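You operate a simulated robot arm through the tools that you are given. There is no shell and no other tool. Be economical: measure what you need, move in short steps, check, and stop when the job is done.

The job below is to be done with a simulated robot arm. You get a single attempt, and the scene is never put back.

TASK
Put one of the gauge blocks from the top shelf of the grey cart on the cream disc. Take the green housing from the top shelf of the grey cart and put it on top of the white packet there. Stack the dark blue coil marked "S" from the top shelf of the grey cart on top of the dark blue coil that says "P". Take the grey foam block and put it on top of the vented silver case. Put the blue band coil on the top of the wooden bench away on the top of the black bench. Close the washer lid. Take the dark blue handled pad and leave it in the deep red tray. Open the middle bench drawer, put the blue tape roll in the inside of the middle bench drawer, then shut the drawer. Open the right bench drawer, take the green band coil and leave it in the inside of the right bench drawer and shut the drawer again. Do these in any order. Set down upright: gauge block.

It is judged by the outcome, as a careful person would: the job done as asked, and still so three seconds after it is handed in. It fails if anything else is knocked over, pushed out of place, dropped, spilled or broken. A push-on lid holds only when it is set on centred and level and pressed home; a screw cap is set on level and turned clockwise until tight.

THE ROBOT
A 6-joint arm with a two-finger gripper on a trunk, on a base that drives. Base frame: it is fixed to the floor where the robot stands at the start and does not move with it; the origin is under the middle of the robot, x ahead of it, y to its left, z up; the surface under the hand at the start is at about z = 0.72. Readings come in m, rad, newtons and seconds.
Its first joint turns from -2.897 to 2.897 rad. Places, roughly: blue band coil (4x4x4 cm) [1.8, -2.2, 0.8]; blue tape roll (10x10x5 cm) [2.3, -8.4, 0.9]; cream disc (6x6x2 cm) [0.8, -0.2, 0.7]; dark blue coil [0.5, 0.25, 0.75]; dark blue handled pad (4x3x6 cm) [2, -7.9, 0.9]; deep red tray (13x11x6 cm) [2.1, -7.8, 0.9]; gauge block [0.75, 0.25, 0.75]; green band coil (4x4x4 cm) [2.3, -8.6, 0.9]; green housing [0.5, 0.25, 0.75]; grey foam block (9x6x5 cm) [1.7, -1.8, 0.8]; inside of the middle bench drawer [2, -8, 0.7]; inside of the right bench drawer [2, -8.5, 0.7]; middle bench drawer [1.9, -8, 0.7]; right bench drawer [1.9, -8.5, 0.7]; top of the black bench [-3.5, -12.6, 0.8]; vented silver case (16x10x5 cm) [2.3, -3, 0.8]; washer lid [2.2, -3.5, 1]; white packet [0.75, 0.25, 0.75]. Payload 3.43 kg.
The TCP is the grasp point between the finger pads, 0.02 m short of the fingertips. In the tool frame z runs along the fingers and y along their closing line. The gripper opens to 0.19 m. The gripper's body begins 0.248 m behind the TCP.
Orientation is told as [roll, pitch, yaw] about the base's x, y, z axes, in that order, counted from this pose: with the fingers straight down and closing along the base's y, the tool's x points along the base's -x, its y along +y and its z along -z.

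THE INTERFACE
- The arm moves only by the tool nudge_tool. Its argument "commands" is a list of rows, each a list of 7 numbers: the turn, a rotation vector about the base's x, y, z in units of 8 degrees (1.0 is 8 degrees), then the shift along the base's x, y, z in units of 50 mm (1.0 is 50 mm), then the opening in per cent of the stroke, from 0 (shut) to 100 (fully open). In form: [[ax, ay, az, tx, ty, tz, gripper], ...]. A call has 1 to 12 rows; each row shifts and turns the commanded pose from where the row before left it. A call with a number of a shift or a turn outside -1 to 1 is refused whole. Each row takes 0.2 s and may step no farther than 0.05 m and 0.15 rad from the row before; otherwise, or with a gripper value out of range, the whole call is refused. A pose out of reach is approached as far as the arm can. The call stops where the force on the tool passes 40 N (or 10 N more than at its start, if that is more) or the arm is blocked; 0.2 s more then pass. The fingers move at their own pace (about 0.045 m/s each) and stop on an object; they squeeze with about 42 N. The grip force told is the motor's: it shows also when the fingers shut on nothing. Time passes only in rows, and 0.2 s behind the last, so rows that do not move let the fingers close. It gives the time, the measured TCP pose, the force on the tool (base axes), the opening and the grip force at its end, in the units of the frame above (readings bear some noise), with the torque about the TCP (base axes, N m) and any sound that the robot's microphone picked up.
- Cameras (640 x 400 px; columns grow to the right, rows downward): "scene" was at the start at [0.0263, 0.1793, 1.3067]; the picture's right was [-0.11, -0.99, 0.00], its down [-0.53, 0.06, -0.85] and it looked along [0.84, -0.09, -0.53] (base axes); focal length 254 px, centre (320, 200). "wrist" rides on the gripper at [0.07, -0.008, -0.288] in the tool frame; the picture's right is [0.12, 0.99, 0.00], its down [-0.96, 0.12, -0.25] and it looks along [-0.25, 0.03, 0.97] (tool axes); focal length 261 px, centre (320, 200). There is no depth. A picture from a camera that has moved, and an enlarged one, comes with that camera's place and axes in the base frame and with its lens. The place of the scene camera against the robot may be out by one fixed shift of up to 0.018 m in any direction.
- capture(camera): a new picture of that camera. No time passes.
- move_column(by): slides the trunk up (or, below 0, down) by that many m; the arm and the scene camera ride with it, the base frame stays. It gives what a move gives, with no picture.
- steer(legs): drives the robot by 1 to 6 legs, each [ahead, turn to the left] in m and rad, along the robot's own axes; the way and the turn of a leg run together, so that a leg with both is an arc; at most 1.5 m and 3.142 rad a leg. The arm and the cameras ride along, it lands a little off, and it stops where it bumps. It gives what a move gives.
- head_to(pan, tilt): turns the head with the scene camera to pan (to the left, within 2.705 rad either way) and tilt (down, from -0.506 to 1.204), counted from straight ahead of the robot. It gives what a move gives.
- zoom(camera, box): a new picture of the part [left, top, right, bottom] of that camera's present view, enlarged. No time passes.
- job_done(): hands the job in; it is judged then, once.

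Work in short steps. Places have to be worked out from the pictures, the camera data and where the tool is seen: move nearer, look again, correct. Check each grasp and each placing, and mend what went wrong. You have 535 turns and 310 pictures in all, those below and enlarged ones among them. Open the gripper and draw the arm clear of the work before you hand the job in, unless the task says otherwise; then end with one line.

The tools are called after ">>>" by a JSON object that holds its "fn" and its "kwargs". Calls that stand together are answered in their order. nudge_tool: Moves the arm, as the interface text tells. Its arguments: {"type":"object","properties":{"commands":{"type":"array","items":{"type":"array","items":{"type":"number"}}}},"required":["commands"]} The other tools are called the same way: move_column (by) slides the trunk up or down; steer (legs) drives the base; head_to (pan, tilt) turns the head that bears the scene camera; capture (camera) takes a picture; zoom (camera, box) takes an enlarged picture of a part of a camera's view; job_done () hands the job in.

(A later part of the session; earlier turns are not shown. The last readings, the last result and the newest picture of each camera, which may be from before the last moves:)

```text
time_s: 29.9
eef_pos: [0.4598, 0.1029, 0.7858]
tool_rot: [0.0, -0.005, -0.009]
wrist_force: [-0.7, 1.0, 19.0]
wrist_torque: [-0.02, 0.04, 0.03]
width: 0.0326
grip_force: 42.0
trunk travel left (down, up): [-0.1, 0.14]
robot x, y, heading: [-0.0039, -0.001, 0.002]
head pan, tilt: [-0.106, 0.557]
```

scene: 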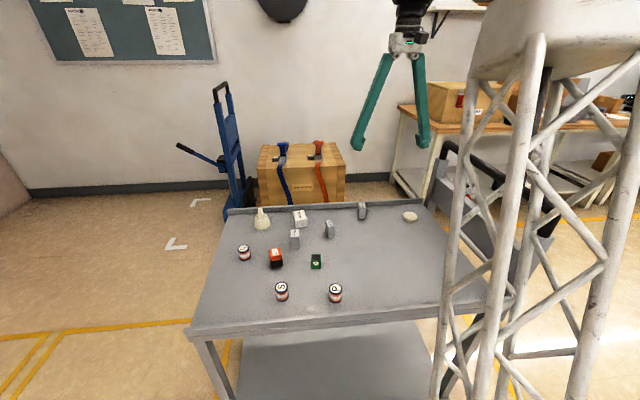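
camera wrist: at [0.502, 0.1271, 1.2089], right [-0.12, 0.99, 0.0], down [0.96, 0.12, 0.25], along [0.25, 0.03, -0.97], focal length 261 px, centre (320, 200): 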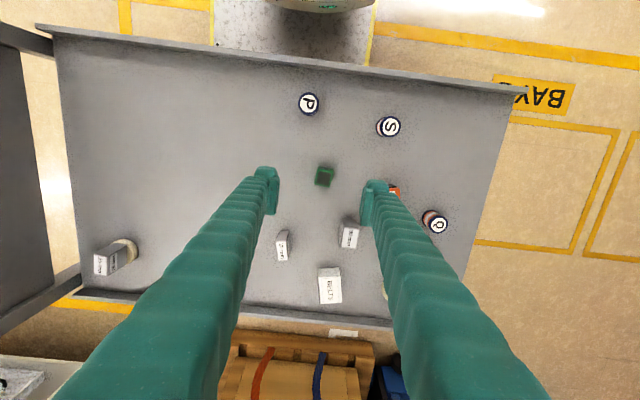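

Contact at 19 N. Ease, release, and rise.

>>> {"fn": "nudge_tool", "kwargs": {"commands": [[0, 0, 0, 0, 0, 0.02, 0], [0, 0, 0, 0, 0, 0, 35], [0, 0, 0, 0, 0, 0, 35], [0, 0, 0, 0, 0, 0, 35], [0, 0, 0, 0, 0, 0.6, 35], [0, 0, 0, 0, 0, 1, 35], [0, 0, 0, 0, 0, 1, 40]]}}

>>> {"fn": "capture", "kwargs": {"camera": "scene"}}

```text
time_s: 31.5
eef_pos: [0.4589, 0.0998, 0.9159]
tool_rot: [0.001, -0.001, -0.008]
wrist_force: [0.4, 0.2, -0.1]
wrist_torque: [-0.04, 0.07, -0.03]
width: 0.0758
grip_force: 0.0
trunk travel left (down, up): [-0.1, 0.14]
robot x, y, heading: [0.0016, 0.0001, 0.001]
head pan, tilt: [-0.106, 0.557]
```

```text
272 pictures are left
camera scene: at [0.0264, 0.1794, 1.3065], right [-0.11, -0.99, 0.0], down [-0.53, 0.06, -0.85], along [0.84, -0.09, -0.53], focal length 254 px, centre (320, 200)
```

scene: 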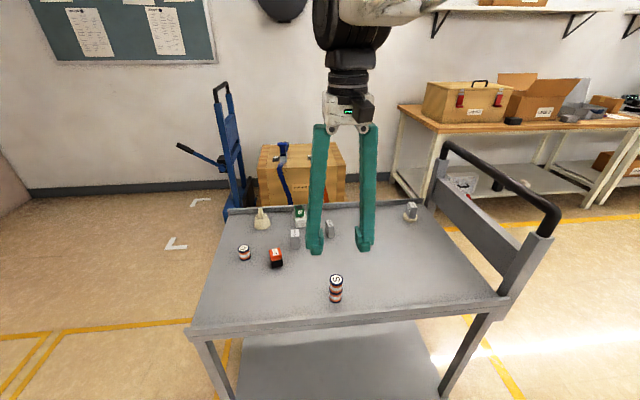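

All three cart jobs are done. Raise the hand to travel height and look around to plan the drive.

>>> {"fn": "nudge_tool", "kwargs": {"commands": [[0, 0, 0, 0, 0, 1, 0], [0, 0, 0, 0, 0, 1, 0], [0, 0, 0, 0, 0, 1, 0], [0, 0, 0, 0, 0, 1, 0], [0, 0, 0, -0.6, -0.6, 0.5, 0], [0, 0, 0, -0.6, -0.6, 0.2, 0]]}}

>>> {"fn": "head_to", "kwargs": {"pan": -0.9, "tilt": 0.4}}

>>> {"fn": "capture", "kwargs": {"camera": "scene"}}

>>> {"fn": "head_to", "kwargs": {"pan": -1.9, "tilt": 0.4}}

>>> {"fn": "capture", "kwargs": {"camera": "scene"}}

>>> {"fn": "head_to", "kwargs": {"pan": -2.7, "tilt": 0.4}}

>>> {"fn": "capture", "kwargs": {"camera": "scene"}}

```text
time_s: 32.9
eef_pos: [0.3987, 0.0437, 1.1512]
tool_rot: [0.0, -0.001, -0.008]
wrist_force: [1.1, -0.2, -0.3]
wrist_torque: [-0.02, 0.26, -0.02]
width: 0.0002
grip_force: 34.1
trunk travel left (down, up): [-0.1, 0.14]
robot x, y, heading: [-0.0014, 0.0026, -0.0]
head pan, tilt: [-0.106, 0.557]
```

```text
time_s: 34.0
eef_pos: [0.3986, 0.0438, 1.1511]
tool_rot: [-0.002, -0.003, -0.007]
wrist_force: [0.8, -0.7, 0.4]
wrist_torque: [0.0, -0.04, 0.01]
width: 0.0
grip_force: 34.0
trunk travel left (down, up): [-0.1, 0.14]
robot x, y, heading: [0.001, 0.001, 0.0]
head pan, tilt: [-0.901, 0.4]
```

```text
271 pictures are left
camera scene: at [-0.0054, 0.1162, 1.321], right [-0.78, -0.62, 0.0], down [-0.24, 0.3, -0.92], along [0.57, -0.72, -0.39], focal length 254 px, centre (320, 200)
```

scene: 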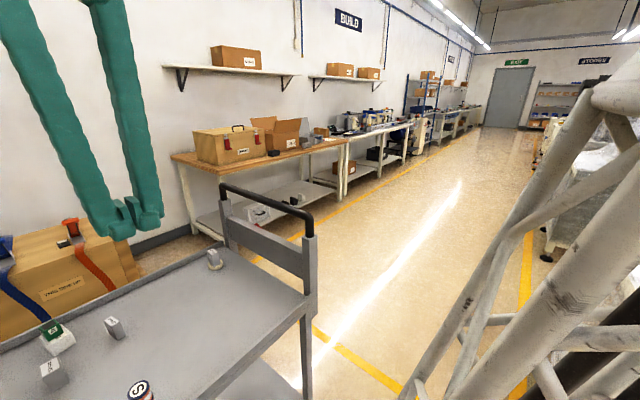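

```text
time_s: 35.3
eef_pos: [0.3988, 0.0431, 1.153]
tool_rot: [0.0, -0.004, -0.009]
wrist_force: [0.1, 0.7, -0.4]
wrist_torque: [0.0, 0.04, 0.02]
width: 0.0
grip_force: 34.1
trunk travel left (down, up): [-0.1, 0.14]
robot x, y, heading: [-0.0015, -0.002, 0.001]
head pan, tilt: [-1.901, 0.4]
```

```text
270 pictures are left
camera scene: at [-0.091, 0.1001, 1.3237], right [-0.95, 0.3, 0.0], down [0.11, 0.35, -0.93], along [-0.28, -0.89, -0.36], focal length 254 px, centre (320, 200)
```

scene: 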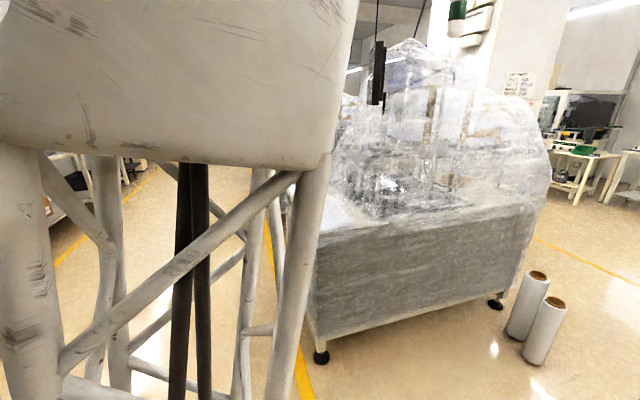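

```text
time_s: 36.4
eef_pos: [0.3988, 0.043, 1.1525]
tool_rot: [0.0, -0.004, -0.009]
wrist_force: [-0.1, 0.3, -0.3]
wrist_torque: [0.02, 0.01, 0.02]
width: 0.0
grip_force: 34.2
trunk travel left (down, up): [-0.1, 0.14]
robot x, y, heading: [-0.0009, 0.0023, -0.002]
head pan, tilt: [-2.7, 0.4]
```

```text
269 pictures are left
camera scene: at [-0.1467, 0.1491, 1.321], right [-0.43, 0.9, 0.0], down [0.35, 0.17, -0.92], along [-0.83, -0.39, -0.39], focal length 254 px, centre (320, 200)
```

scene: 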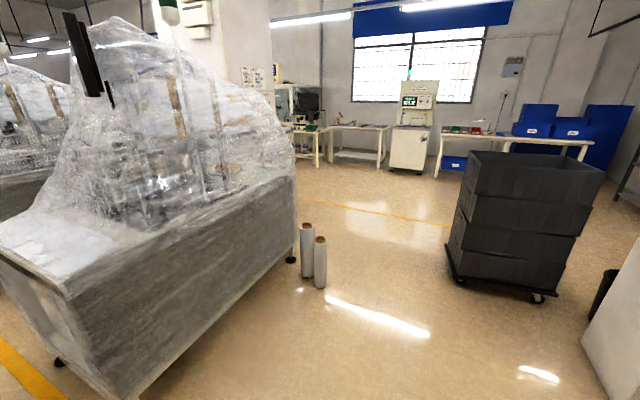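

I check the base's footprint and clearance to the cart by looking down.

>>> {"fn": "head_to", "kwargs": {"pan": 0.0, "tilt": 1.2}}

>>> {"fn": "capture", "kwargs": {"camera": "scene"}}

>>> {"fn": "head_to", "kwargs": {"pan": -2.4, "tilt": 1.2}}

>>> {"fn": "capture", "kwargs": {"camera": "scene"}}

```text
time_s: 38.8
eef_pos: [0.3979, 0.0427, 1.1523]
tool_rot: [0.001, -0.001, -0.013]
wrist_force: [-0.1, 0.4, 0.7]
wrist_torque: [0.02, -0.02, 0.01]
width: 0.0
grip_force: 34.4
trunk travel left (down, up): [-0.1, 0.14]
robot x, y, heading: [0.002, 0.0034, -0.001]
head pan, tilt: [0.0, 1.201]
```

```text
268 pictures are left
camera scene: at [-0.1193, 0.1182, 1.3091], right [-0.78, 0.62, 0.0], down [0.31, 0.4, -0.86], along [-0.54, -0.67, -0.51], focal length 254 px, centre (320, 200)
```

scene: 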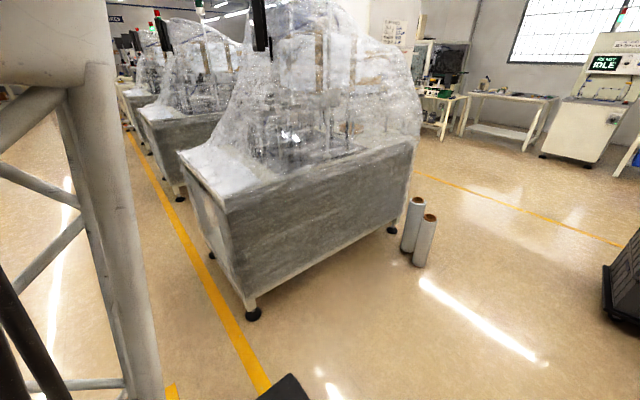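

```text
time_s: 41.0
eef_pos: [0.3988, 0.0429, 1.1528]
tool_rot: [0.0, -0.001, -0.011]
wrist_force: [0.1, -0.1, 0.4]
wrist_torque: [-0.02, 0.03, 0.01]
width: 0.0
grip_force: 34.1
trunk travel left (down, up): [-0.1, 0.14]
robot x, y, heading: [0.0002, -0.0006, -0.001]
head pan, tilt: [-2.4, 1.201]
```

```text
267 pictures are left
camera scene: at [-0.1045, 0.1507, 1.2585], right [-0.68, 0.74, 0.0], down [0.69, 0.63, -0.37], along [-0.27, -0.25, -0.93], focal length 254 px, centre (320, 200)
```

scene: 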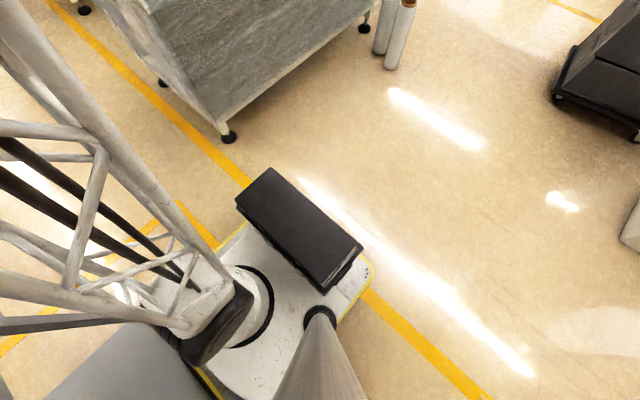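

Base is about 0.66×0.54 m; machine corner near (-0.4,-0.87), bench front edge near x≈1.54. I back off from the cart, then drive round its end to stand in front of the wooden bench.

>>> {"fn": "steer", "kwargs": {"legs": [[-0.25, 0], [0, -1.25], [1.2, 0]]}}

>>> {"fn": "head_to", "kwargs": {"pan": 0.3, "tilt": 0.5}}

>>> {"fn": "capture", "kwargs": {"camera": "scene"}}

```text
time_s: 51.7
eef_pos: [0.3009, -1.4902, 1.1531]
tool_rot: [0.0, -0.003, -1.258]
wrist_force: [-0.6, 0.5, 0.4]
wrist_torque: [0.0, -0.03, 0.03]
width: 0.0
grip_force: 34.6
trunk travel left (down, up): [-0.1, 0.14]
robot x, y, heading: [0.1318, -1.124, -1.253]
head pan, tilt: [-2.4, 1.201]
```

```text
time_s: 54.1
eef_pos: [0.301, -1.4903, 1.1519]
tool_rot: [-0.001, -0.004, -1.256]
wrist_force: [-0.1, 0.3, 0.5]
wrist_torque: [0.0, 0.02, -0.03]
width: 0.0
grip_force: 34.0
trunk travel left (down, up): [-0.1, 0.14]
robot x, y, heading: [0.1357, -1.1275, -1.241]
head pan, tilt: [0.3, 0.499]
```

```text
266 pictures are left
camera scene: at [0.244, -0.9894, 1.2634], right [0.43, 0.9, 0.0], down [0.81, -0.39, -0.44], along [-0.4, 0.19, -0.9], focal length 254 px, centre (320, 200)
```

scene: 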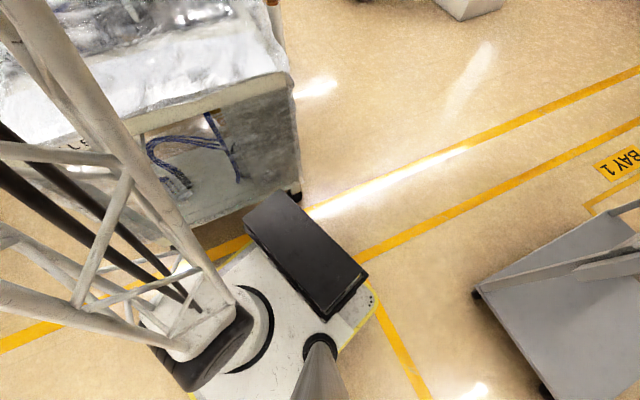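

The head picture came too early; take it again.

>>> {"fn": "capture", "kwargs": {"camera": "scene"}}

```text
265 pictures are left
camera scene: at [0.244, -0.9894, 1.2634], right [0.43, 0.9, 0.0], down [0.81, -0.39, -0.44], along [-0.4, 0.19, -0.9], focal length 254 px, centre (320, 200)
```

scene: 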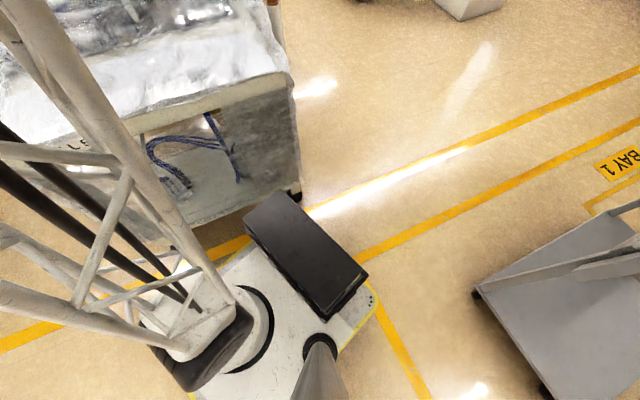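

The image lags; let a moment pass and capture again.

>>> {"fn": "nudge_tool", "kwargs": {"commands": [[0, 0, 0, 0, 0, 0, 0]]}}

>>> {"fn": "capture", "kwargs": {"camera": "scene"}}

```text
time_s: 54.5
eef_pos: [0.3016, -1.4905, 1.1534]
tool_rot: [0.0, -0.004, -1.255]
wrist_force: [1.1, -0.2, -0.4]
wrist_torque: [0.05, 0.05, -0.03]
width: 0.0002
grip_force: 34.4
trunk travel left (down, up): [-0.1, 0.14]
robot x, y, heading: [0.1352, -1.1278, -1.251]
head pan, tilt: [0.3, 0.499]
```

```text
264 pictures are left
camera scene: at [0.2413, -0.9881, 1.2662], right [0.43, 0.9, 0.0], down [0.79, -0.38, -0.48], along [-0.43, 0.21, -0.88], focal length 254 px, centre (320, 200)
```

scene: 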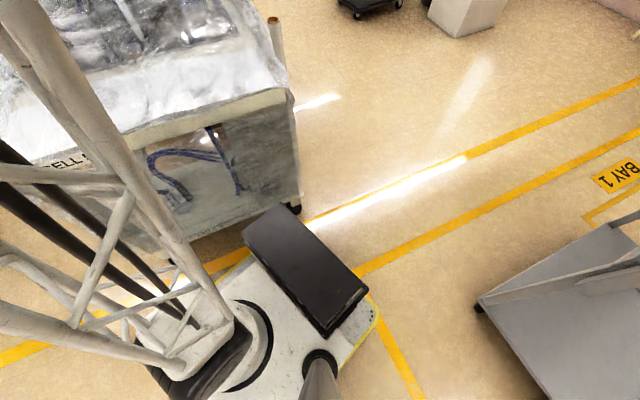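

>>> {"fn": "nudge_tool", "kwargs": {"commands": [[0, 0, 0, 0, 0, 0, 0], [0, 0, 0, 0, 0, 0, 0], [0, 0, 0, 0, 0, 0, 0], [0, 0, 0, 0, 0, 0, 0], [0, 0, 0, 0, 0, 0, 0], [0, 0, 0, 0, 0, 0, 0], [0, 0, 0, 0, 0, 0, 0], [0, 0, 0, 0, 0, 0, 0]]}}

>>> {"fn": "capture", "kwargs": {"camera": "scene"}}

```text
time_s: 56.3
eef_pos: [0.3015, -1.4907, 1.1534]
tool_rot: [0.0, -0.005, -1.258]
wrist_force: [-0.1, -0.2, -0.5]
wrist_torque: [0.0, -0.01, 0.02]
width: 0.0002
grip_force: 34.5
trunk travel left (down, up): [-0.1, 0.14]
robot x, y, heading: [0.1345, -1.1258, -1.248]
head pan, tilt: [0.3, 0.499]
```

```text
263 pictures are left
camera scene: at [0.2382, -0.9856, 1.2701], right [0.44, 0.9, 0.0], down [0.76, -0.38, -0.53], along [-0.48, 0.24, -0.85], focal length 254 px, centre (320, 200)
```

scene: 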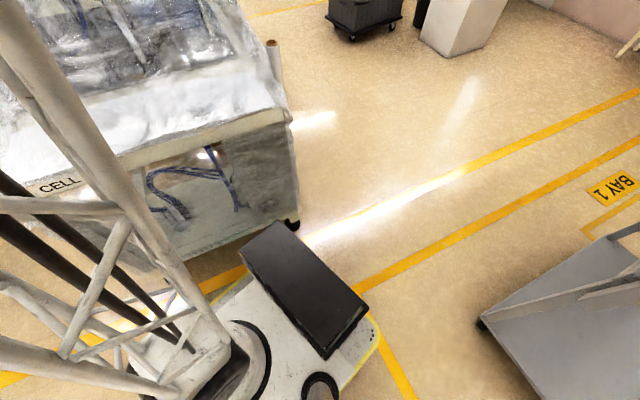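

The head lags behind. Command it again.

>>> {"fn": "head_to", "kwargs": {"pan": 0.3, "tilt": 0.5}}

>>> {"fn": "capture", "kwargs": {"camera": "scene"}}

```text
time_s: 56.9
eef_pos: [0.3015, -1.491, 1.1513]
tool_rot: [-0.001, -0.003, -1.257]
wrist_force: [0.2, -0.1, -1.6]
wrist_torque: [-0.01, 0.02, -0.03]
width: 0.0
grip_force: 34.7
trunk travel left (down, up): [-0.1, 0.14]
robot x, y, heading: [0.1347, -1.1235, -1.244]
head pan, tilt: [0.3, 0.499]
```

```text
262 pictures are left
camera scene: at [0.2156, -0.9845, 1.309], right [0.35, 0.94, 0.0], down [0.47, -0.18, -0.86], along [-0.81, 0.3, -0.51], focal length 254 px, centre (320, 200)
```

scene: 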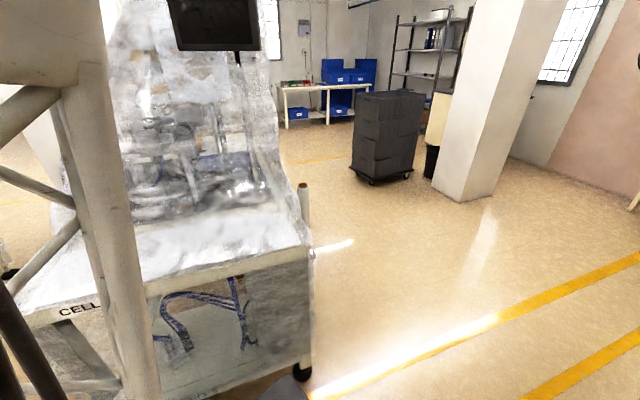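

>>> {"fn": "head_to", "kwargs": {"pan": 0.3, "tilt": 0.5}}

>>> {"fn": "head_to", "kwargs": {"pan": 0.31, "tilt": 0.5}}

>>> {"fn": "capture", "kwargs": {"camera": "scene"}}

```text
time_s: 57.5
eef_pos: [0.301, -1.4886, 1.1522]
tool_rot: [0.0, -0.004, -1.258]
wrist_force: [0.0, 0.7, -0.2]
wrist_torque: [0.01, 0.02, 0.01]
width: 0.0
grip_force: 34.1
trunk travel left (down, up): [-0.1, 0.14]
robot x, y, heading: [0.1353, -1.1235, -1.246]
head pan, tilt: [0.3, 0.499]
```

```text
time_s: 58.1
eef_pos: [0.3016, -1.4905, 1.1519]
tool_rot: [0.0, -0.003, -1.258]
wrist_force: [-0.5, -0.4, 1.0]
wrist_torque: [-0.01, -0.02, -0.02]
width: 0.0003
grip_force: 34.0
trunk travel left (down, up): [-0.1, 0.14]
robot x, y, heading: [0.1378, -1.1266, -1.249]
head pan, tilt: [0.311, 0.499]
```

```text
261 pictures are left
camera scene: at [0.2139, -0.9873, 1.3118], right [0.32, 0.95, 0.0], down [0.45, -0.15, -0.88], along [-0.83, 0.28, -0.48], focal length 254 px, centre (320, 200)
```

scene: 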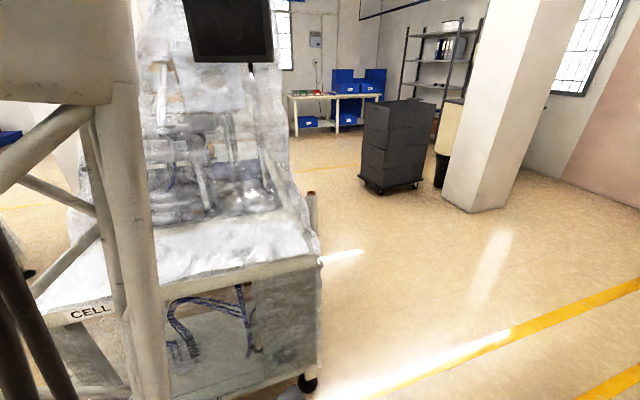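

>>> {"fn": "head_to", "kwargs": {"pan": -1.5, "tilt": 0.5}}

>>> {"fn": "capture", "kwargs": {"camera": "scene"}}

```text
time_s: 59.9
eef_pos: [0.3004, -1.4901, 1.1511]
tool_rot: [0.001, -0.004, -1.257]
wrist_force: [0.6, -0.8, -1.1]
wrist_torque: [0.02, 0.01, 0.01]
width: 0.0002
grip_force: 34.1
trunk travel left (down, up): [-0.1, 0.14]
robot x, y, heading: [0.1293, -1.126, -1.252]
head pan, tilt: [-1.499, 0.499]
```

```text
260 pictures are left
camera scene: at [0.2137, -0.9876, 1.3121], right [0.31, 0.95, 0.0], down [0.45, -0.15, -0.88], along [-0.83, 0.28, -0.48], focal length 254 px, centre (320, 200)
```

scene: 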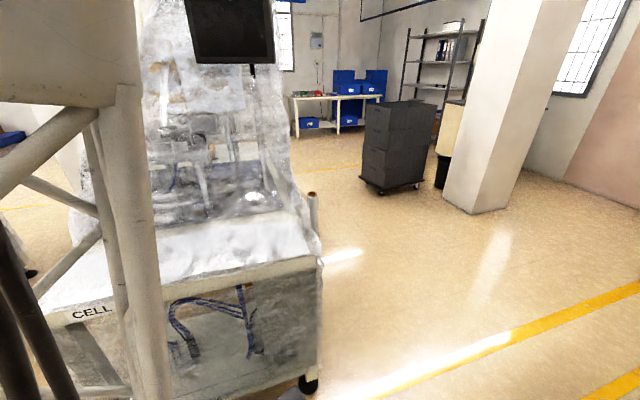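

The head seems caught on something; tilt it up, then pan.

>>> {"fn": "head_to", "kwargs": {"pan": -2.5, "tilt": 0.3}}

>>> {"fn": "head_to", "kwargs": {"pan": -1.8, "tilt": 0.3}}

>>> {"fn": "capture", "kwargs": {"camera": "scene"}}

```text
time_s: 61.2
eef_pos: [0.3011, -1.4909, 1.1519]
tool_rot: [0.0, -0.002, -1.256]
wrist_force: [-1.1, 0.2, -0.2]
wrist_torque: [0.0, -0.02, -0.02]
width: 0.0002
grip_force: 34.4
trunk travel left (down, up): [-0.1, 0.14]
robot x, y, heading: [0.1334, -1.1273, -1.249]
head pan, tilt: [-2.499, 0.3]
```

```text
time_s: 62.2
eef_pos: [0.302, -1.4917, 1.1517]
tool_rot: [0.001, -0.002, -1.258]
wrist_force: [-0.2, 0.0, 0.1]
wrist_torque: [0.02, -0.01, -0.01]
width: 0.0001
grip_force: 34.7
trunk travel left (down, up): [-0.1, 0.14]
robot x, y, heading: [0.133, -1.1266, -1.25]
head pan, tilt: [-1.799, 0.3]
```

```text
259 pictures are left
camera scene: at [0.2072, -1.025, 1.3303], right [-0.09, 1.0, 0.0], down [0.29, 0.03, -0.96], along [-0.95, -0.09, -0.3], focal length 254 px, centre (320, 200)
```

scene: 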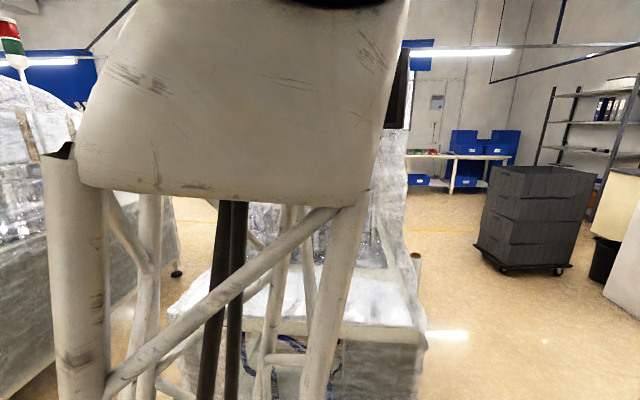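

Freed. Continue panning to the front in steps with the head up.

>>> {"fn": "head_to", "kwargs": {"pan": -0.8, "tilt": 0.2}}

>>> {"fn": "head_to", "kwargs": {"pan": 0.4, "tilt": 0.4}}

>>> {"fn": "capture", "kwargs": {"camera": "scene"}}

```text
time_s: 63.5
eef_pos: [0.3012, -1.4895, 1.1529]
tool_rot: [0.0, -0.004, -1.256]
wrist_force: [1.1, -0.1, -0.1]
wrist_torque: [-0.03, 0.02, 0.04]
width: 0.0
grip_force: 34.1
trunk travel left (down, up): [-0.1, 0.14]
robot x, y, heading: [0.1336, -1.1259, -1.254]
head pan, tilt: [-0.799, 0.201]
```

```text
time_s: 64.9
eef_pos: [0.301, -1.49, 1.1518]
tool_rot: [-0.001, -0.004, -1.256]
wrist_force: [-0.4, -1.1, -0.7]
wrist_torque: [0.0, 0.0, 0.0]
width: 0.0
grip_force: 34.5
trunk travel left (down, up): [-0.1, 0.14]
robot x, y, heading: [0.133, -1.1263, -1.245]
head pan, tilt: [0.4, 0.4]
```

```text
258 pictures are left
camera scene: at [0.3614, -1.0857, 1.321], right [-0.75, -0.66, 0.0], down [-0.26, 0.29, -0.92], along [0.61, -0.69, -0.39], focal length 254 px, centre (320, 200)
```

scene: 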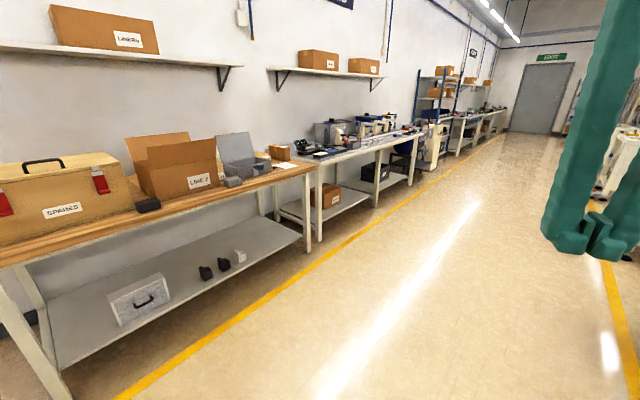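

Path is clear. Drive to about (1.0, -2.0) and face the bench.

>>> {"fn": "steer", "kwargs": {"legs": [[0, 0.461], [1.231, 0], [0, 0.789]]}}

>>> {"fn": "head_to", "kwargs": {"pan": -0.2, "tilt": 0.5}}

>>> {"fn": "capture", "kwargs": {"camera": "scene"}}

>>> {"fn": "capture", "kwargs": {"camera": "wrist"}}

```text
time_s: 74.7
eef_pos: [1.4023, -1.9557, 1.1523]
tool_rot: [0.001, -0.004, -0.015]
wrist_force: [-0.1, -0.5, -0.7]
wrist_torque: [-0.01, -0.03, 0.0]
width: 0.0
grip_force: 33.9
trunk travel left (down, up): [-0.1, 0.14]
robot x, y, heading: [1.0035, -1.997, -0.006]
head pan, tilt: [0.4, 0.4]
```

```text
time_s: 75.7
eef_pos: [1.4036, -1.9562, 1.152]
tool_rot: [0.001, -0.003, -0.016]
wrist_force: [-1.0, -0.3, 0.3]
wrist_torque: [0.01, 0.0, 0.02]
width: 0.0003
grip_force: 34.9
trunk travel left (down, up): [-0.1, 0.14]
robot x, y, heading: [1.0072, -1.9961, -0.007]
head pan, tilt: [-0.201, 0.499]
```

```text
257 pictures are left
camera scene: at [1.0319, -1.8256, 1.3119], right [-0.2, -0.98, 0.0], down [-0.47, 0.1, -0.88], along [0.86, -0.18, -0.48], focal length 254 px, centre (320, 200)
```

scene: 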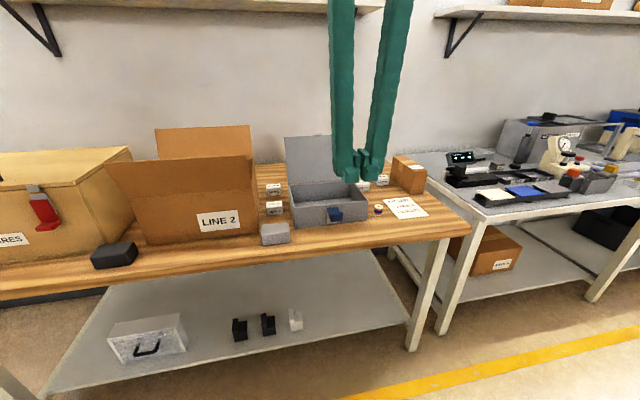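

```text
256 pictures are left
camera wrist: at [1.3313, -1.963, 1.4404], right [-0.1, 0.99, 0.0], down [0.96, 0.1, 0.25], along [0.25, 0.02, -0.97], focal length 261 px, centre (320, 200)
```

wrist: 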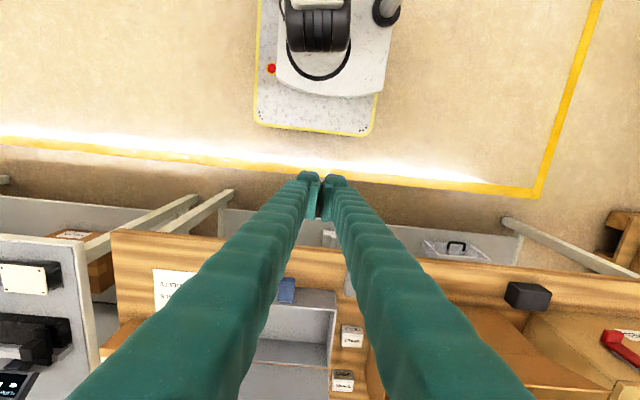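

>>> {"fn": "zoom", "kwargs": {"camera": "scene", "box": [250, 130, 450, 255]}}

>>> {"fn": "zoom", "kwargs": {"camera": "scene", "box": [420, 90, 640, 230]}}

```text
3.20 times, centred on (350, 192) of scene
camera zoom: at [1.0319, -1.8256, 1.3119], right [-0.2, -0.98, 0.0], down [-0.47, 0.1, -0.88], along [0.86, -0.18, -0.48], focal length 813 px, centre (224, 224)
```

zoom: 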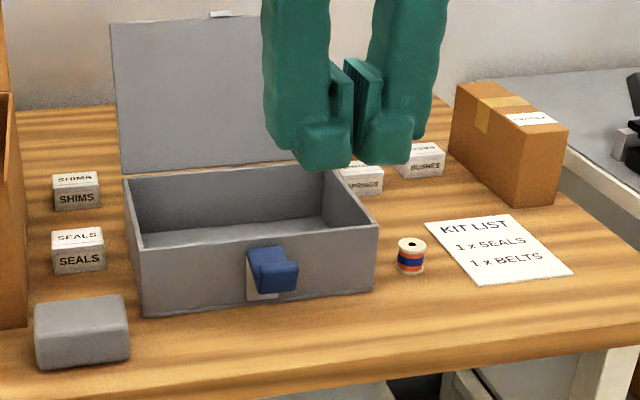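

```text
2.86 times, centred on (530, 160) of scene
camera zoom: at [1.0319, -1.8256, 1.3119], right [-0.2, -0.98, 0.0], down [-0.47, 0.1, -0.88], along [0.86, -0.18, -0.48], focal length 726 px, centre (-280, 314)
```

zoom: 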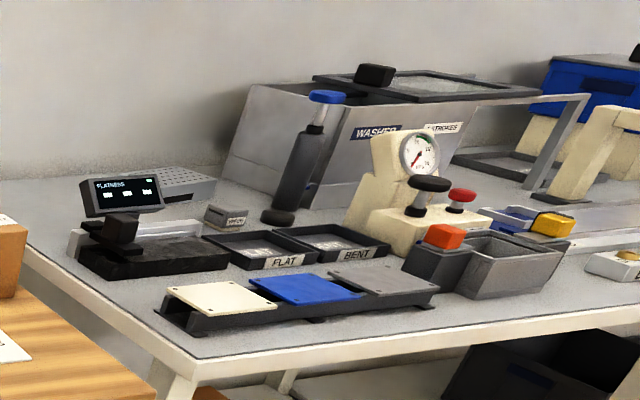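

Foam block ≈ (1.75, -1.82), blue-band coil ≈ (1.81, -2.22), vented case on the next bench. First the foam: move above it and look.

>>> {"fn": "nudge_tool", "kwargs": {"commands": [[0, 0, 0, 0.9, 0.35, 0, 50], [0, 0, 0, 0.9, 0.35, 0, 50], [0, 0, 0, 0.9, 0.35, 0, 70], [0, 0, 0, 0.9, 0.35, 0, 70], [0, 0, 0, 0.9, 0.35, -0.4, 70], [0, 0, 0, 0.9, 0.35, -0.6, 70], [0, 0, 0, 0.9, 0.35, -0.6, 70], [0, 0, 0, 0.2, 0.2, -0.6, 70], [0, 0, 0, 0, 0, 0, 70]]}}

>>> {"fn": "capture", "kwargs": {"camera": "wrist"}}

>>> {"fn": "zoom", "kwargs": {"camera": "scene", "box": [200, 130, 400, 255]}}

```text
refused: row 5 steps farther than a row can; nothing moved
```

```text
253 pictures are left
camera wrist: at [1.3313, -1.963, 1.4404], right [-0.1, 0.99, 0.0], down [0.96, 0.1, 0.25], along [0.25, 0.02, -0.97], focal length 261 px, centre (320, 200)
```

wrist: 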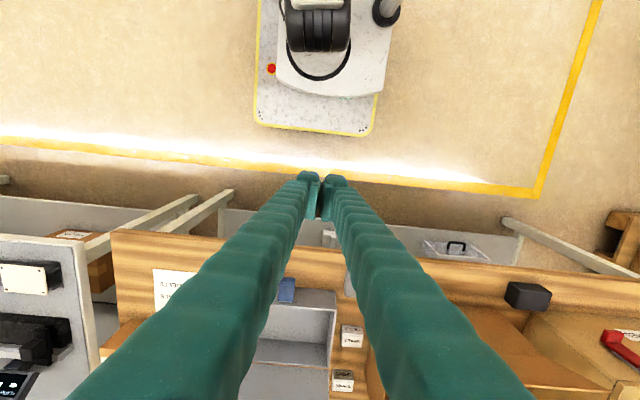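

```text
3.20 times, centred on (300, 192) of scene
camera zoom: at [1.0319, -1.8256, 1.3119], right [-0.2, -0.98, 0.0], down [-0.47, 0.1, -0.88], along [0.86, -0.18, -0.48], focal length 813 px, centre (384, 224)
```

zoom: 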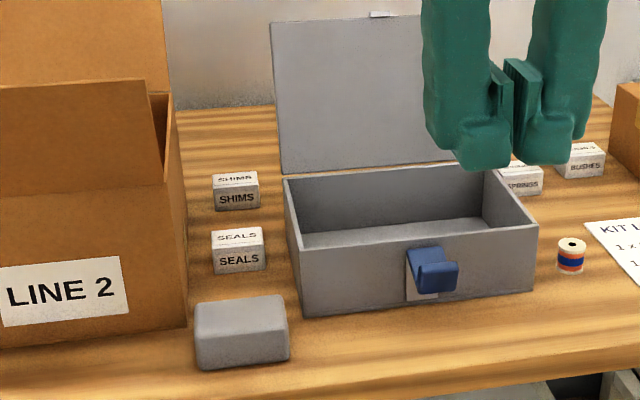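

Row steps were too long; redo with shorter rows.

>>> {"fn": "nudge_tool", "kwargs": {"commands": [[0, 0, 0, 0.9, 0.35, 0, 50], [0, 0, 0, 0.9, 0.35, 0, 50], [0, 0, 0, 0.9, 0.35, 0, 70], [0, 0, 0, 0.9, 0.35, 0, 70], [0, 0, 0, 0.9, 0.35, 0, 70], [0, 0, 0, 0.9, 0.35, 0, 70], [0, 0, 0, 0.9, 0.35, 0, 70], [0, 0, 0, 0.2, 0.2, -0.8, 70], [0, 0, 0, 0, 0, -1, 70], [0, 0, 0, 0, 0, -0.7, 70], [0, 0, 0, 0, 0, 0, 70]]}}

>>> {"fn": "capture", "kwargs": {"camera": "wrist"}}

```text
time_s: 78.1
eef_pos: [1.729, -1.8214, 1.0238]
tool_rot: [0.001, -0.004, -0.016]
wrist_force: [16.9, 0.7, 22.9]
wrist_torque: [1.88, 0.26, -1.43]
width: 0.1352
grip_force: 0.7
trunk travel left (down, up): [-0.1, 0.14]
robot x, y, heading: [1.0021, -1.9974, -0.005]
head pan, tilt: [-0.201, 0.499]
```

```text
251 pictures are left
camera wrist: at [1.6579, -1.828, 1.3113], right [-0.1, 0.99, 0.0], down [0.96, 0.1, 0.25], along [0.25, 0.03, -0.97], focal length 261 px, centre (320, 200)
```

wrist: 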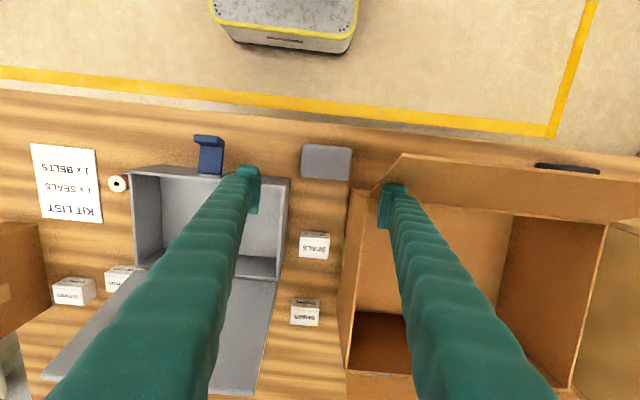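

There's force on the tool: the +y finger touches the LINE 2 box flap. Back straight up.

>>> {"fn": "nudge_tool", "kwargs": {"commands": [[0, 0, 0, 0, 0, 1, 70], [0, 0, 0, 0, 0, 0.5, 70]]}}

>>> {"fn": "capture", "kwargs": {"camera": "wrist"}}

>>> {"fn": "capture", "kwargs": {"camera": "scene"}}

```text
time_s: 78.7
eef_pos: [1.7286, -1.8203, 1.1011]
tool_rot: [-0.002, 0.0, -0.016]
wrist_force: [0.5, 0.9, 0.0]
wrist_torque: [-0.03, 0.06, 0.0]
width: 0.133
grip_force: 0.1
trunk travel left (down, up): [-0.1, 0.14]
robot x, y, heading: [1.0031, -1.9931, -0.006]
head pan, tilt: [-0.201, 0.499]
```

```text
250 pictures are left
camera wrist: at [1.6559, -1.8278, 1.3884], right [-0.1, 0.99, 0.0], down [0.96, 0.1, 0.25], along [0.25, 0.02, -0.97], focal length 261 px, centre (320, 200)
```

wrist: 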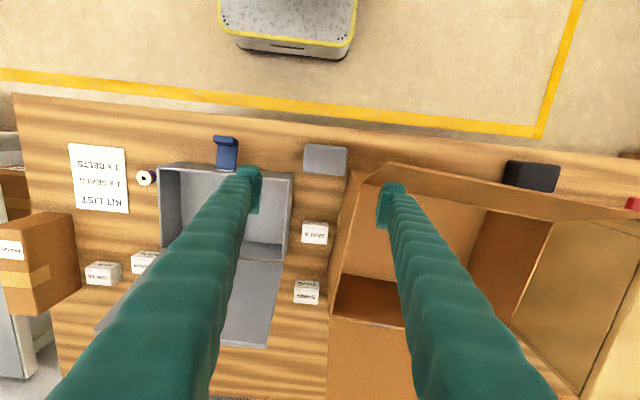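

```text
249 pictures are left
camera scene: at [1.0318, -1.8256, 1.3117], right [-0.2, -0.98, 0.0], down [-0.47, 0.1, -0.88], along [0.86, -0.18, -0.48], focal length 254 px, centre (320, 200)
```

scene: 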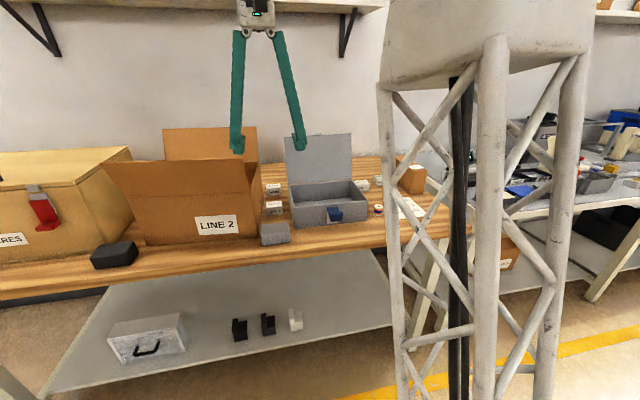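

Check whether the box was shifted by comparing to the previous zoom.

>>> {"fn": "zoom", "kwargs": {"camera": "scene", "box": [200, 130, 400, 255]}}

>>> {"fn": "zoom", "kwargs": {"camera": "scene", "box": [80, 120, 280, 255]}}

```text
3.20 times, centred on (300, 192) of scene
camera zoom: at [1.0318, -1.8256, 1.3117], right [-0.2, -0.98, 0.0], down [-0.47, 0.1, -0.88], along [0.86, -0.18, -0.48], focal length 813 px, centre (384, 224)
```

zoom: 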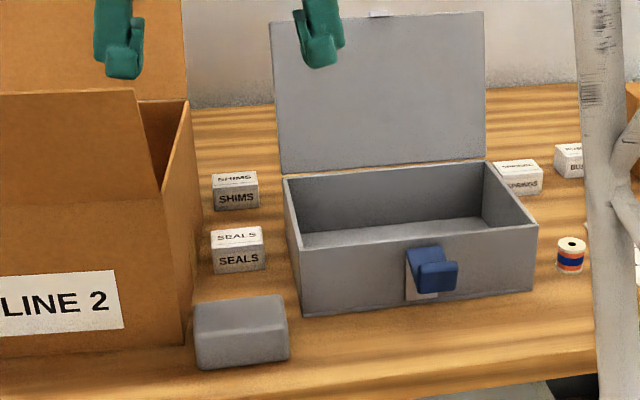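

```text
2.96 times, centred on (180, 188) of scene
camera zoom: at [1.0318, -1.8256, 1.3117], right [-0.2, -0.98, 0.0], down [-0.47, 0.1, -0.88], along [0.86, -0.18, -0.48], focal length 753 px, centre (735, 237)
```

zoom: 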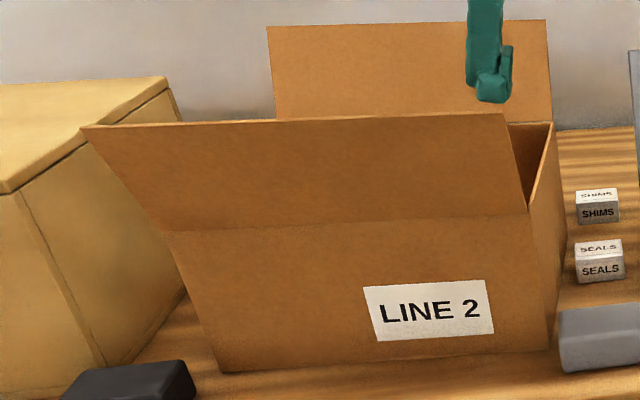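

The box's right front corner got dragged ~3–4 cm toward the robot. I want to restore it before moving the base; look more closely from the wrist at the box's right wall.

>>> {"fn": "zoom", "kwargs": {"camera": "wrist", "box": [270, 130, 450, 340]}}

```text
1.90 times, centred on (360, 235) of wrist
camera zoom: at [1.6559, -1.8278, 1.3884], right [-0.1, 0.99, 0.0], down [0.96, 0.1, 0.25], along [0.25, 0.02, -0.97], focal length 496 px, centre (244, 133)
```

zoom: 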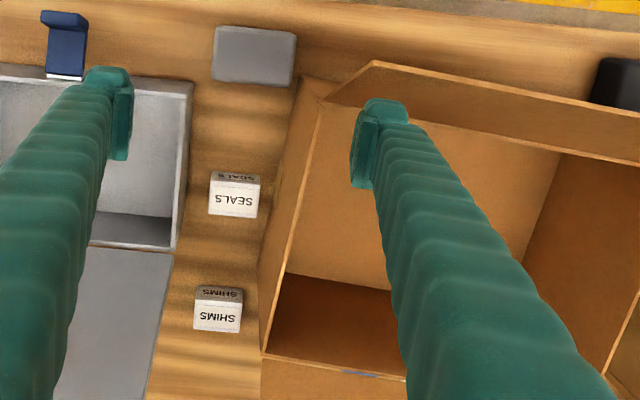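

The right wall has no flap: it runs from (1.73,-1.753) to (1.99,-1.778), i.e. the box turned about -5.5° about its left-front corner. I'll grip the right wall and turn it back. First position over the wall.

>>> {"fn": "nudge_tool", "kwargs": {"commands": [[0, 0, -0.58, 0.5, 0.5, 0, 40], [0, 0, 0, 0.6, 0.6, 0, 30], [0, 0, 0, 0, 0.1, 0, 30], [0, 0, 0, 0, 0, 0, 30]]}}

>>> {"fn": "zoom", "kwargs": {"camera": "wrist", "box": [200, 100, 440, 250]}}

```text
time_s: 79.7
eef_pos: [1.7824, -1.763, 1.1025]
tool_rot: [-0.001, -0.004, -0.098]
wrist_force: [-0.1, 0.5, -0.6]
wrist_torque: [-0.02, -0.01, -0.03]
width: 0.0572
grip_force: 0.1
trunk travel left (down, up): [-0.1, 0.14]
robot x, y, heading: [1.0062, -1.9927, -0.008]
head pan, tilt: [-0.201, 0.499]
```

```text
2.67 times, centred on (320, 175) of wrist
camera zoom: at [1.7108, -1.7651, 1.39], right [-0.02, 1.0, 0.0], down [0.97, 0.02, 0.25], along [0.25, 0.0, -0.97], focal length 695 px, centre (320, 267)
```

zoom: 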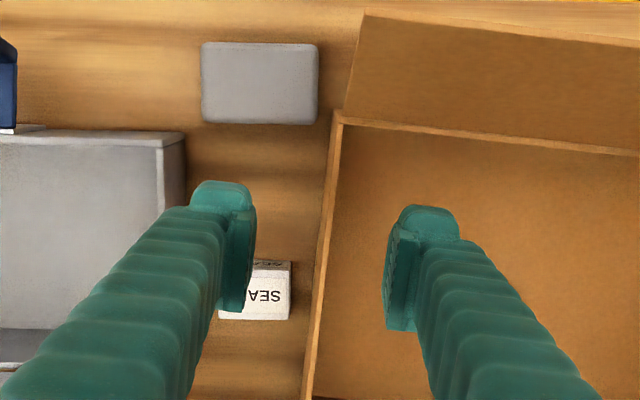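

Wall is centred between the fingers. Descend to z≈0.95 and close on it.

>>> {"fn": "nudge_tool", "kwargs": {"commands": [[0, 0, 0, 0, 0, -1, 30], [0, 0, 0, 0, 0, -1, 30], [0, 0, 0, 0, 0, -0.9, 30], [0, 0, 0, 0, 0, 0, 30]]}}

>>> {"fn": "zoom", "kwargs": {"camera": "scene", "box": [200, 130, 400, 255]}}

```text
time_s: 80.7
eef_pos: [1.7791, -1.7639, 0.9545]
tool_rot: [-0.001, -0.001, -0.096]
wrist_force: [-0.9, -0.3, 0.2]
wrist_torque: [-0.03, 0.0, 0.01]
width: 0.057
grip_force: 0.1
trunk travel left (down, up): [-0.1, 0.14]
robot x, y, heading: [1.0045, -1.9929, -0.005]
head pan, tilt: [-0.201, 0.499]
```

```text
3.20 times, centred on (300, 192) of scene
camera zoom: at [1.032, -1.8256, 1.3119], right [-0.21, -0.98, 0.0], down [-0.47, 0.1, -0.88], along [0.86, -0.18, -0.48], focal length 813 px, centre (384, 224)
```

zoom: 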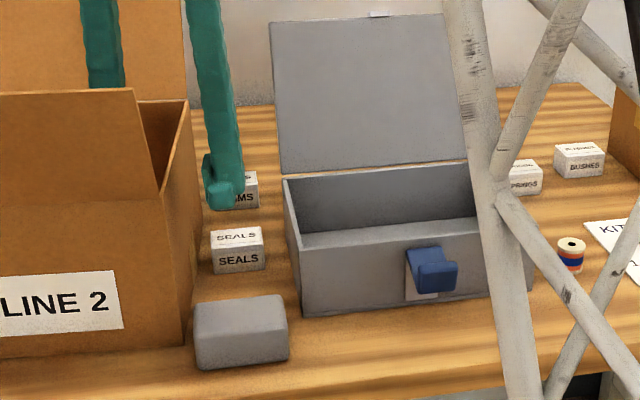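

Straddling the wall with no contact. Close, then turn it back ~5.5° while moving ~33 mm in +x.

>>> {"fn": "nudge_tool", "kwargs": {"commands": [[0, 0, 0, 0, 0, 0, 0], [0, 0, 0, 0, 0, 0, 0], [0, 0, 0, 0, 0, 0, 0], [0, 0, 0, 0, 0, 0, 0], [0, 0, 0.17, 0.16, 0.015, 0, 0], [0, 0, 0.17, 0.16, 0.015, 0, 0], [0, 0, 0.17, 0.16, 0.015, 0, 0], [0, 0, 0.17, 0.16, 0.015, 0, 0], [0, 0, 0, 0, 0, 0, 0]]}}

>>> {"fn": "zoom", "kwargs": {"camera": "scene", "box": [200, 130, 400, 255]}}

```text
time_s: 82.7
eef_pos: [1.8155, -1.7579, 0.9558]
tool_rot: [0.001, -0.002, -0.003]
wrist_force: [-1.3, -2.5, 0.4]
wrist_torque: [0.01, -0.81, -0.12]
width: 0.0062
grip_force: 37.4
trunk travel left (down, up): [-0.1, 0.14]
robot x, y, heading: [1.0012, -1.9979, -0.006]
head pan, tilt: [-0.201, 0.499]
```

```text
3.20 times, centred on (300, 192) of scene
camera zoom: at [1.0325, -1.8255, 1.3118], right [-0.21, -0.98, 0.0], down [-0.47, 0.1, -0.88], along [0.86, -0.18, -0.48], focal length 813 px, centre (384, 224)
```

zoom: 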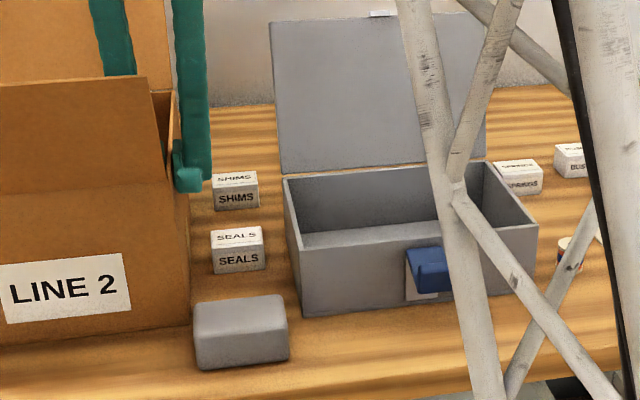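

Slight overshoot (~4 mm). Adjust back by (-4, +4) mm, then compare.

>>> {"fn": "nudge_tool", "kwargs": {"commands": [[0, 0, -0.05, -0.08, 0.08, 0, 0], [0, 0, 0, 0, 0, 0, 0]]}}

>>> {"fn": "zoom", "kwargs": {"camera": "scene", "box": [200, 130, 400, 255]}}

>>> {"fn": "capture", "kwargs": {"camera": "scene"}}

```text
time_s: 83.3
eef_pos: [1.811, -1.7558, 0.9566]
tool_rot: [-0.002, -0.002, -0.009]
wrist_force: [-2.2, -3.6, -0.5]
wrist_torque: [-0.04, -0.04, -0.21]
width: 0.0061
grip_force: 38.1
trunk travel left (down, up): [-0.1, 0.14]
robot x, y, heading: [1.0038, -2.0002, -0.006]
head pan, tilt: [-0.201, 0.499]
```

```text
3.20 times, centred on (300, 192) of scene
camera zoom: at [1.0324, -1.8256, 1.3118], right [-0.21, -0.98, 0.0], down [-0.47, 0.1, -0.88], along [0.86, -0.18, -0.48], focal length 813 px, centre (384, 224)
```

zoom: 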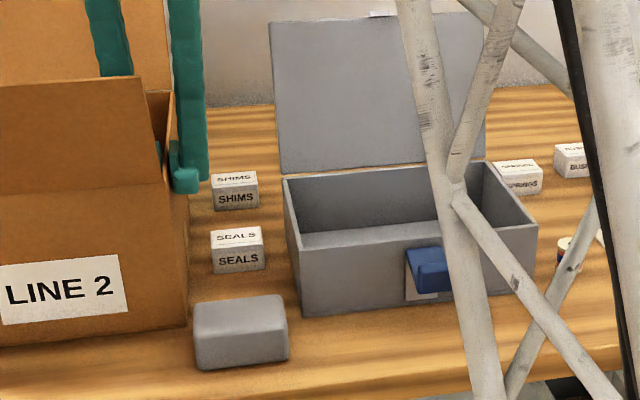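

```text
241 pictures are left
camera scene: at [1.0324, -1.8256, 1.3118], right [-0.21, -0.98, 0.0], down [-0.47, 0.1, -0.88], along [0.86, -0.18, -0.48], focal length 254 px, centre (320, 200)
```

scene: 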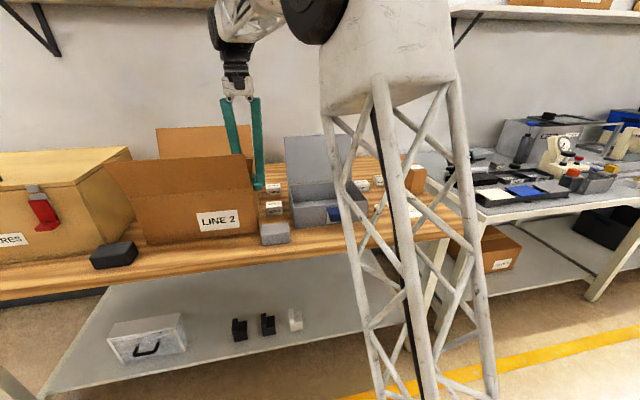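

The box now matches its original image position within a couple of millimetres. Release and lift straight up.

>>> {"fn": "nudge_tool", "kwargs": {"commands": [[0, 0, 0, 0, 0, 0, 25], [0, 0, 0, 0, 0, 0, 25], [0, 0, 0, 0, 0, 0, 25], [0, 0, 0, 0, 0, 1, 25], [0, 0, 0, 0, 0, 1, 25], [0, 0, 0, 0, 0, 1, 25], [0, 0, 0, 0, 0, 1, 25]]}}

>>> {"fn": "zoom", "kwargs": {"camera": "scene", "box": [200, 130, 400, 255]}}

```text
time_s: 84.9
eef_pos: [1.8103, -1.7588, 1.1599]
tool_rot: [0.0, -0.004, -0.009]
wrist_force: [-0.4, 0.0, 0.3]
wrist_torque: [0.03, -0.03, 0.02]
width: 0.0476
grip_force: 0.1
trunk travel left (down, up): [-0.1, 0.14]
robot x, y, heading: [1.0055, -1.9968, -0.007]
head pan, tilt: [-0.201, 0.499]
```

```text
3.20 times, centred on (300, 192) of scene
camera zoom: at [1.0319, -1.8256, 1.3118], right [-0.21, -0.98, 0.0], down [-0.47, 0.1, -0.88], along [0.86, -0.18, -0.48], focal length 813 px, centre (384, 224)
```

zoom: 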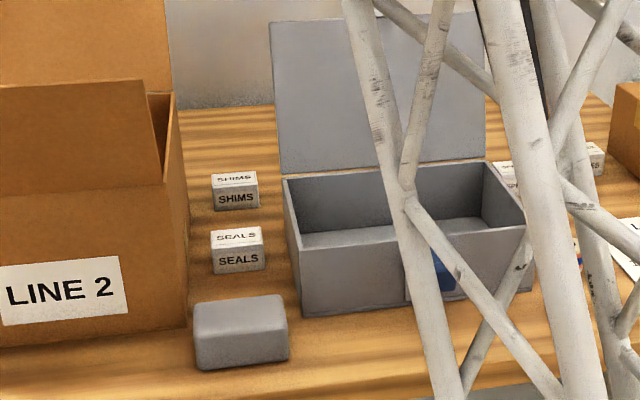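

Restored. Now the foam (≈1.708, -1.813, top ≈0.85): I'll grip it along x with the hand yawed +90° to stay clear of the box flap.

>>> {"fn": "nudge_tool", "kwargs": {"commands": [[0, 0, 1, -0.7, -0.6, 0, 40], [0, 0, 1, -0.7, -0.5, 0, 50], [0, 0, 1, -0.64, 0, 0, 55], [0, 0, 1, 0, 0, 0, 55], [0, 0, 1, 0, 0, 0, 55], [0, 0, 1, 0, 0, 0, 55], [0, 0, 1, 0, 0, 0, 55], [0, 0, 1, 0, 0, 0, 55], [0, 0, 1, 0, 0, 0, 55], [0, 0, 1, 0, 0, 0, 55], [0, 0, 1, 0, 0, 0, 55], [0, 0, 0.3, 0, 0, 0, 55]]}}

>>> {"fn": "capture", "kwargs": {"camera": "wrist"}}

```text
time_s: 87.5
eef_pos: [1.7094, -1.8099, 1.1568]
tool_rot: [0.001, -0.004, 1.571]
wrist_force: [-1.1, 0.1, 0.5]
wrist_torque: [-0.01, -0.01, 0.0]
width: 0.1047
grip_force: 0.1
trunk travel left (down, up): [-0.1, 0.14]
robot x, y, heading: [1.007, -1.9973, -0.008]
head pan, tilt: [-0.201, 0.499]
```

```text
239 pictures are left
camera wrist: at [1.7171, -1.8816, 1.4449], right [-0.99, -0.12, 0.0], down [-0.12, 0.96, 0.25], along [-0.03, 0.25, -0.97], focal length 261 px, centre (320, 200)
```

wrist: 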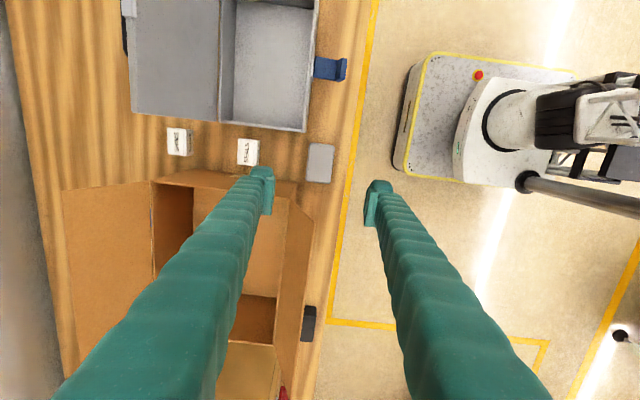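

Foam is centred at (1.709, -1.814). Shift y slightly and descend to z≈0.89 for a check.

>>> {"fn": "nudge_tool", "kwargs": {"commands": [[0, 0, 0, 0, -0.08, -0.9, 55], [0, 0, 0, 0, 0, -1, 55], [0, 0, 0, 0, 0, -1, 55], [0, 0, 0, 0, 0, -1, 55], [0, 0, 0, 0, 0, -1, 55], [0, 0, 0, 0, 0, -0.4, 55], [0, 0, 0, 0, 0, 0, 55]]}}

>>> {"fn": "zoom", "kwargs": {"camera": "wrist", "box": [200, 100, 440, 250]}}

>>> {"fn": "zoom", "kwargs": {"camera": "scene", "box": [200, 130, 400, 255]}}

```text
time_s: 89.1
eef_pos: [1.7102, -1.8142, 0.89]
tool_rot: [0.0, -0.003, 1.569]
wrist_force: [-0.2, 0.3, -0.4]
wrist_torque: [0.01, -0.04, 0.01]
width: 0.1045
grip_force: 0.1
trunk travel left (down, up): [-0.1, 0.14]
robot x, y, heading: [1.0009, -1.9948, -0.006]
head pan, tilt: [-0.201, 0.499]
```

```text
2.67 times, centred on (320, 175) of wrist
camera zoom: at [1.7185, -1.8861, 1.1784], right [-0.99, -0.12, 0.0], down [-0.11, 0.96, 0.25], along [-0.03, 0.25, -0.97], focal length 695 px, centre (320, 267)
```

zoom: 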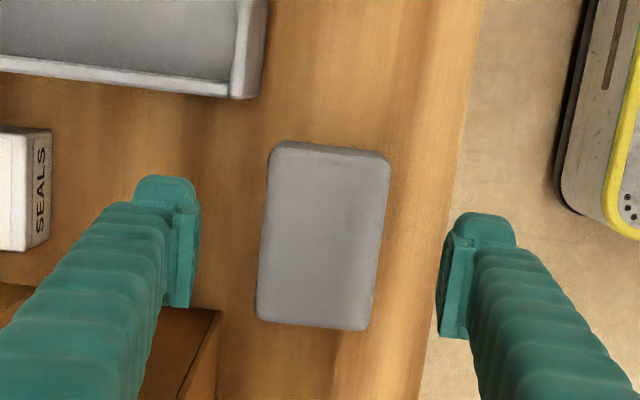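

```text
3.20 times, centred on (300, 192) of scene
camera zoom: at [1.0319, -1.8256, 1.3119], right [-0.21, -0.98, 0.0], down [-0.47, 0.1, -0.88], along [0.86, -0.18, -0.48], focal length 813 px, centre (384, 224)
```

zoom: 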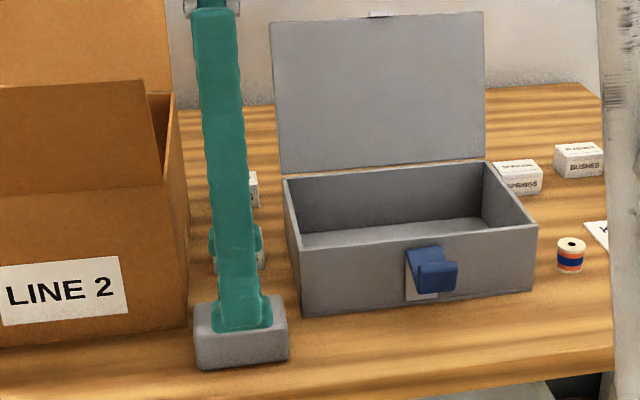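

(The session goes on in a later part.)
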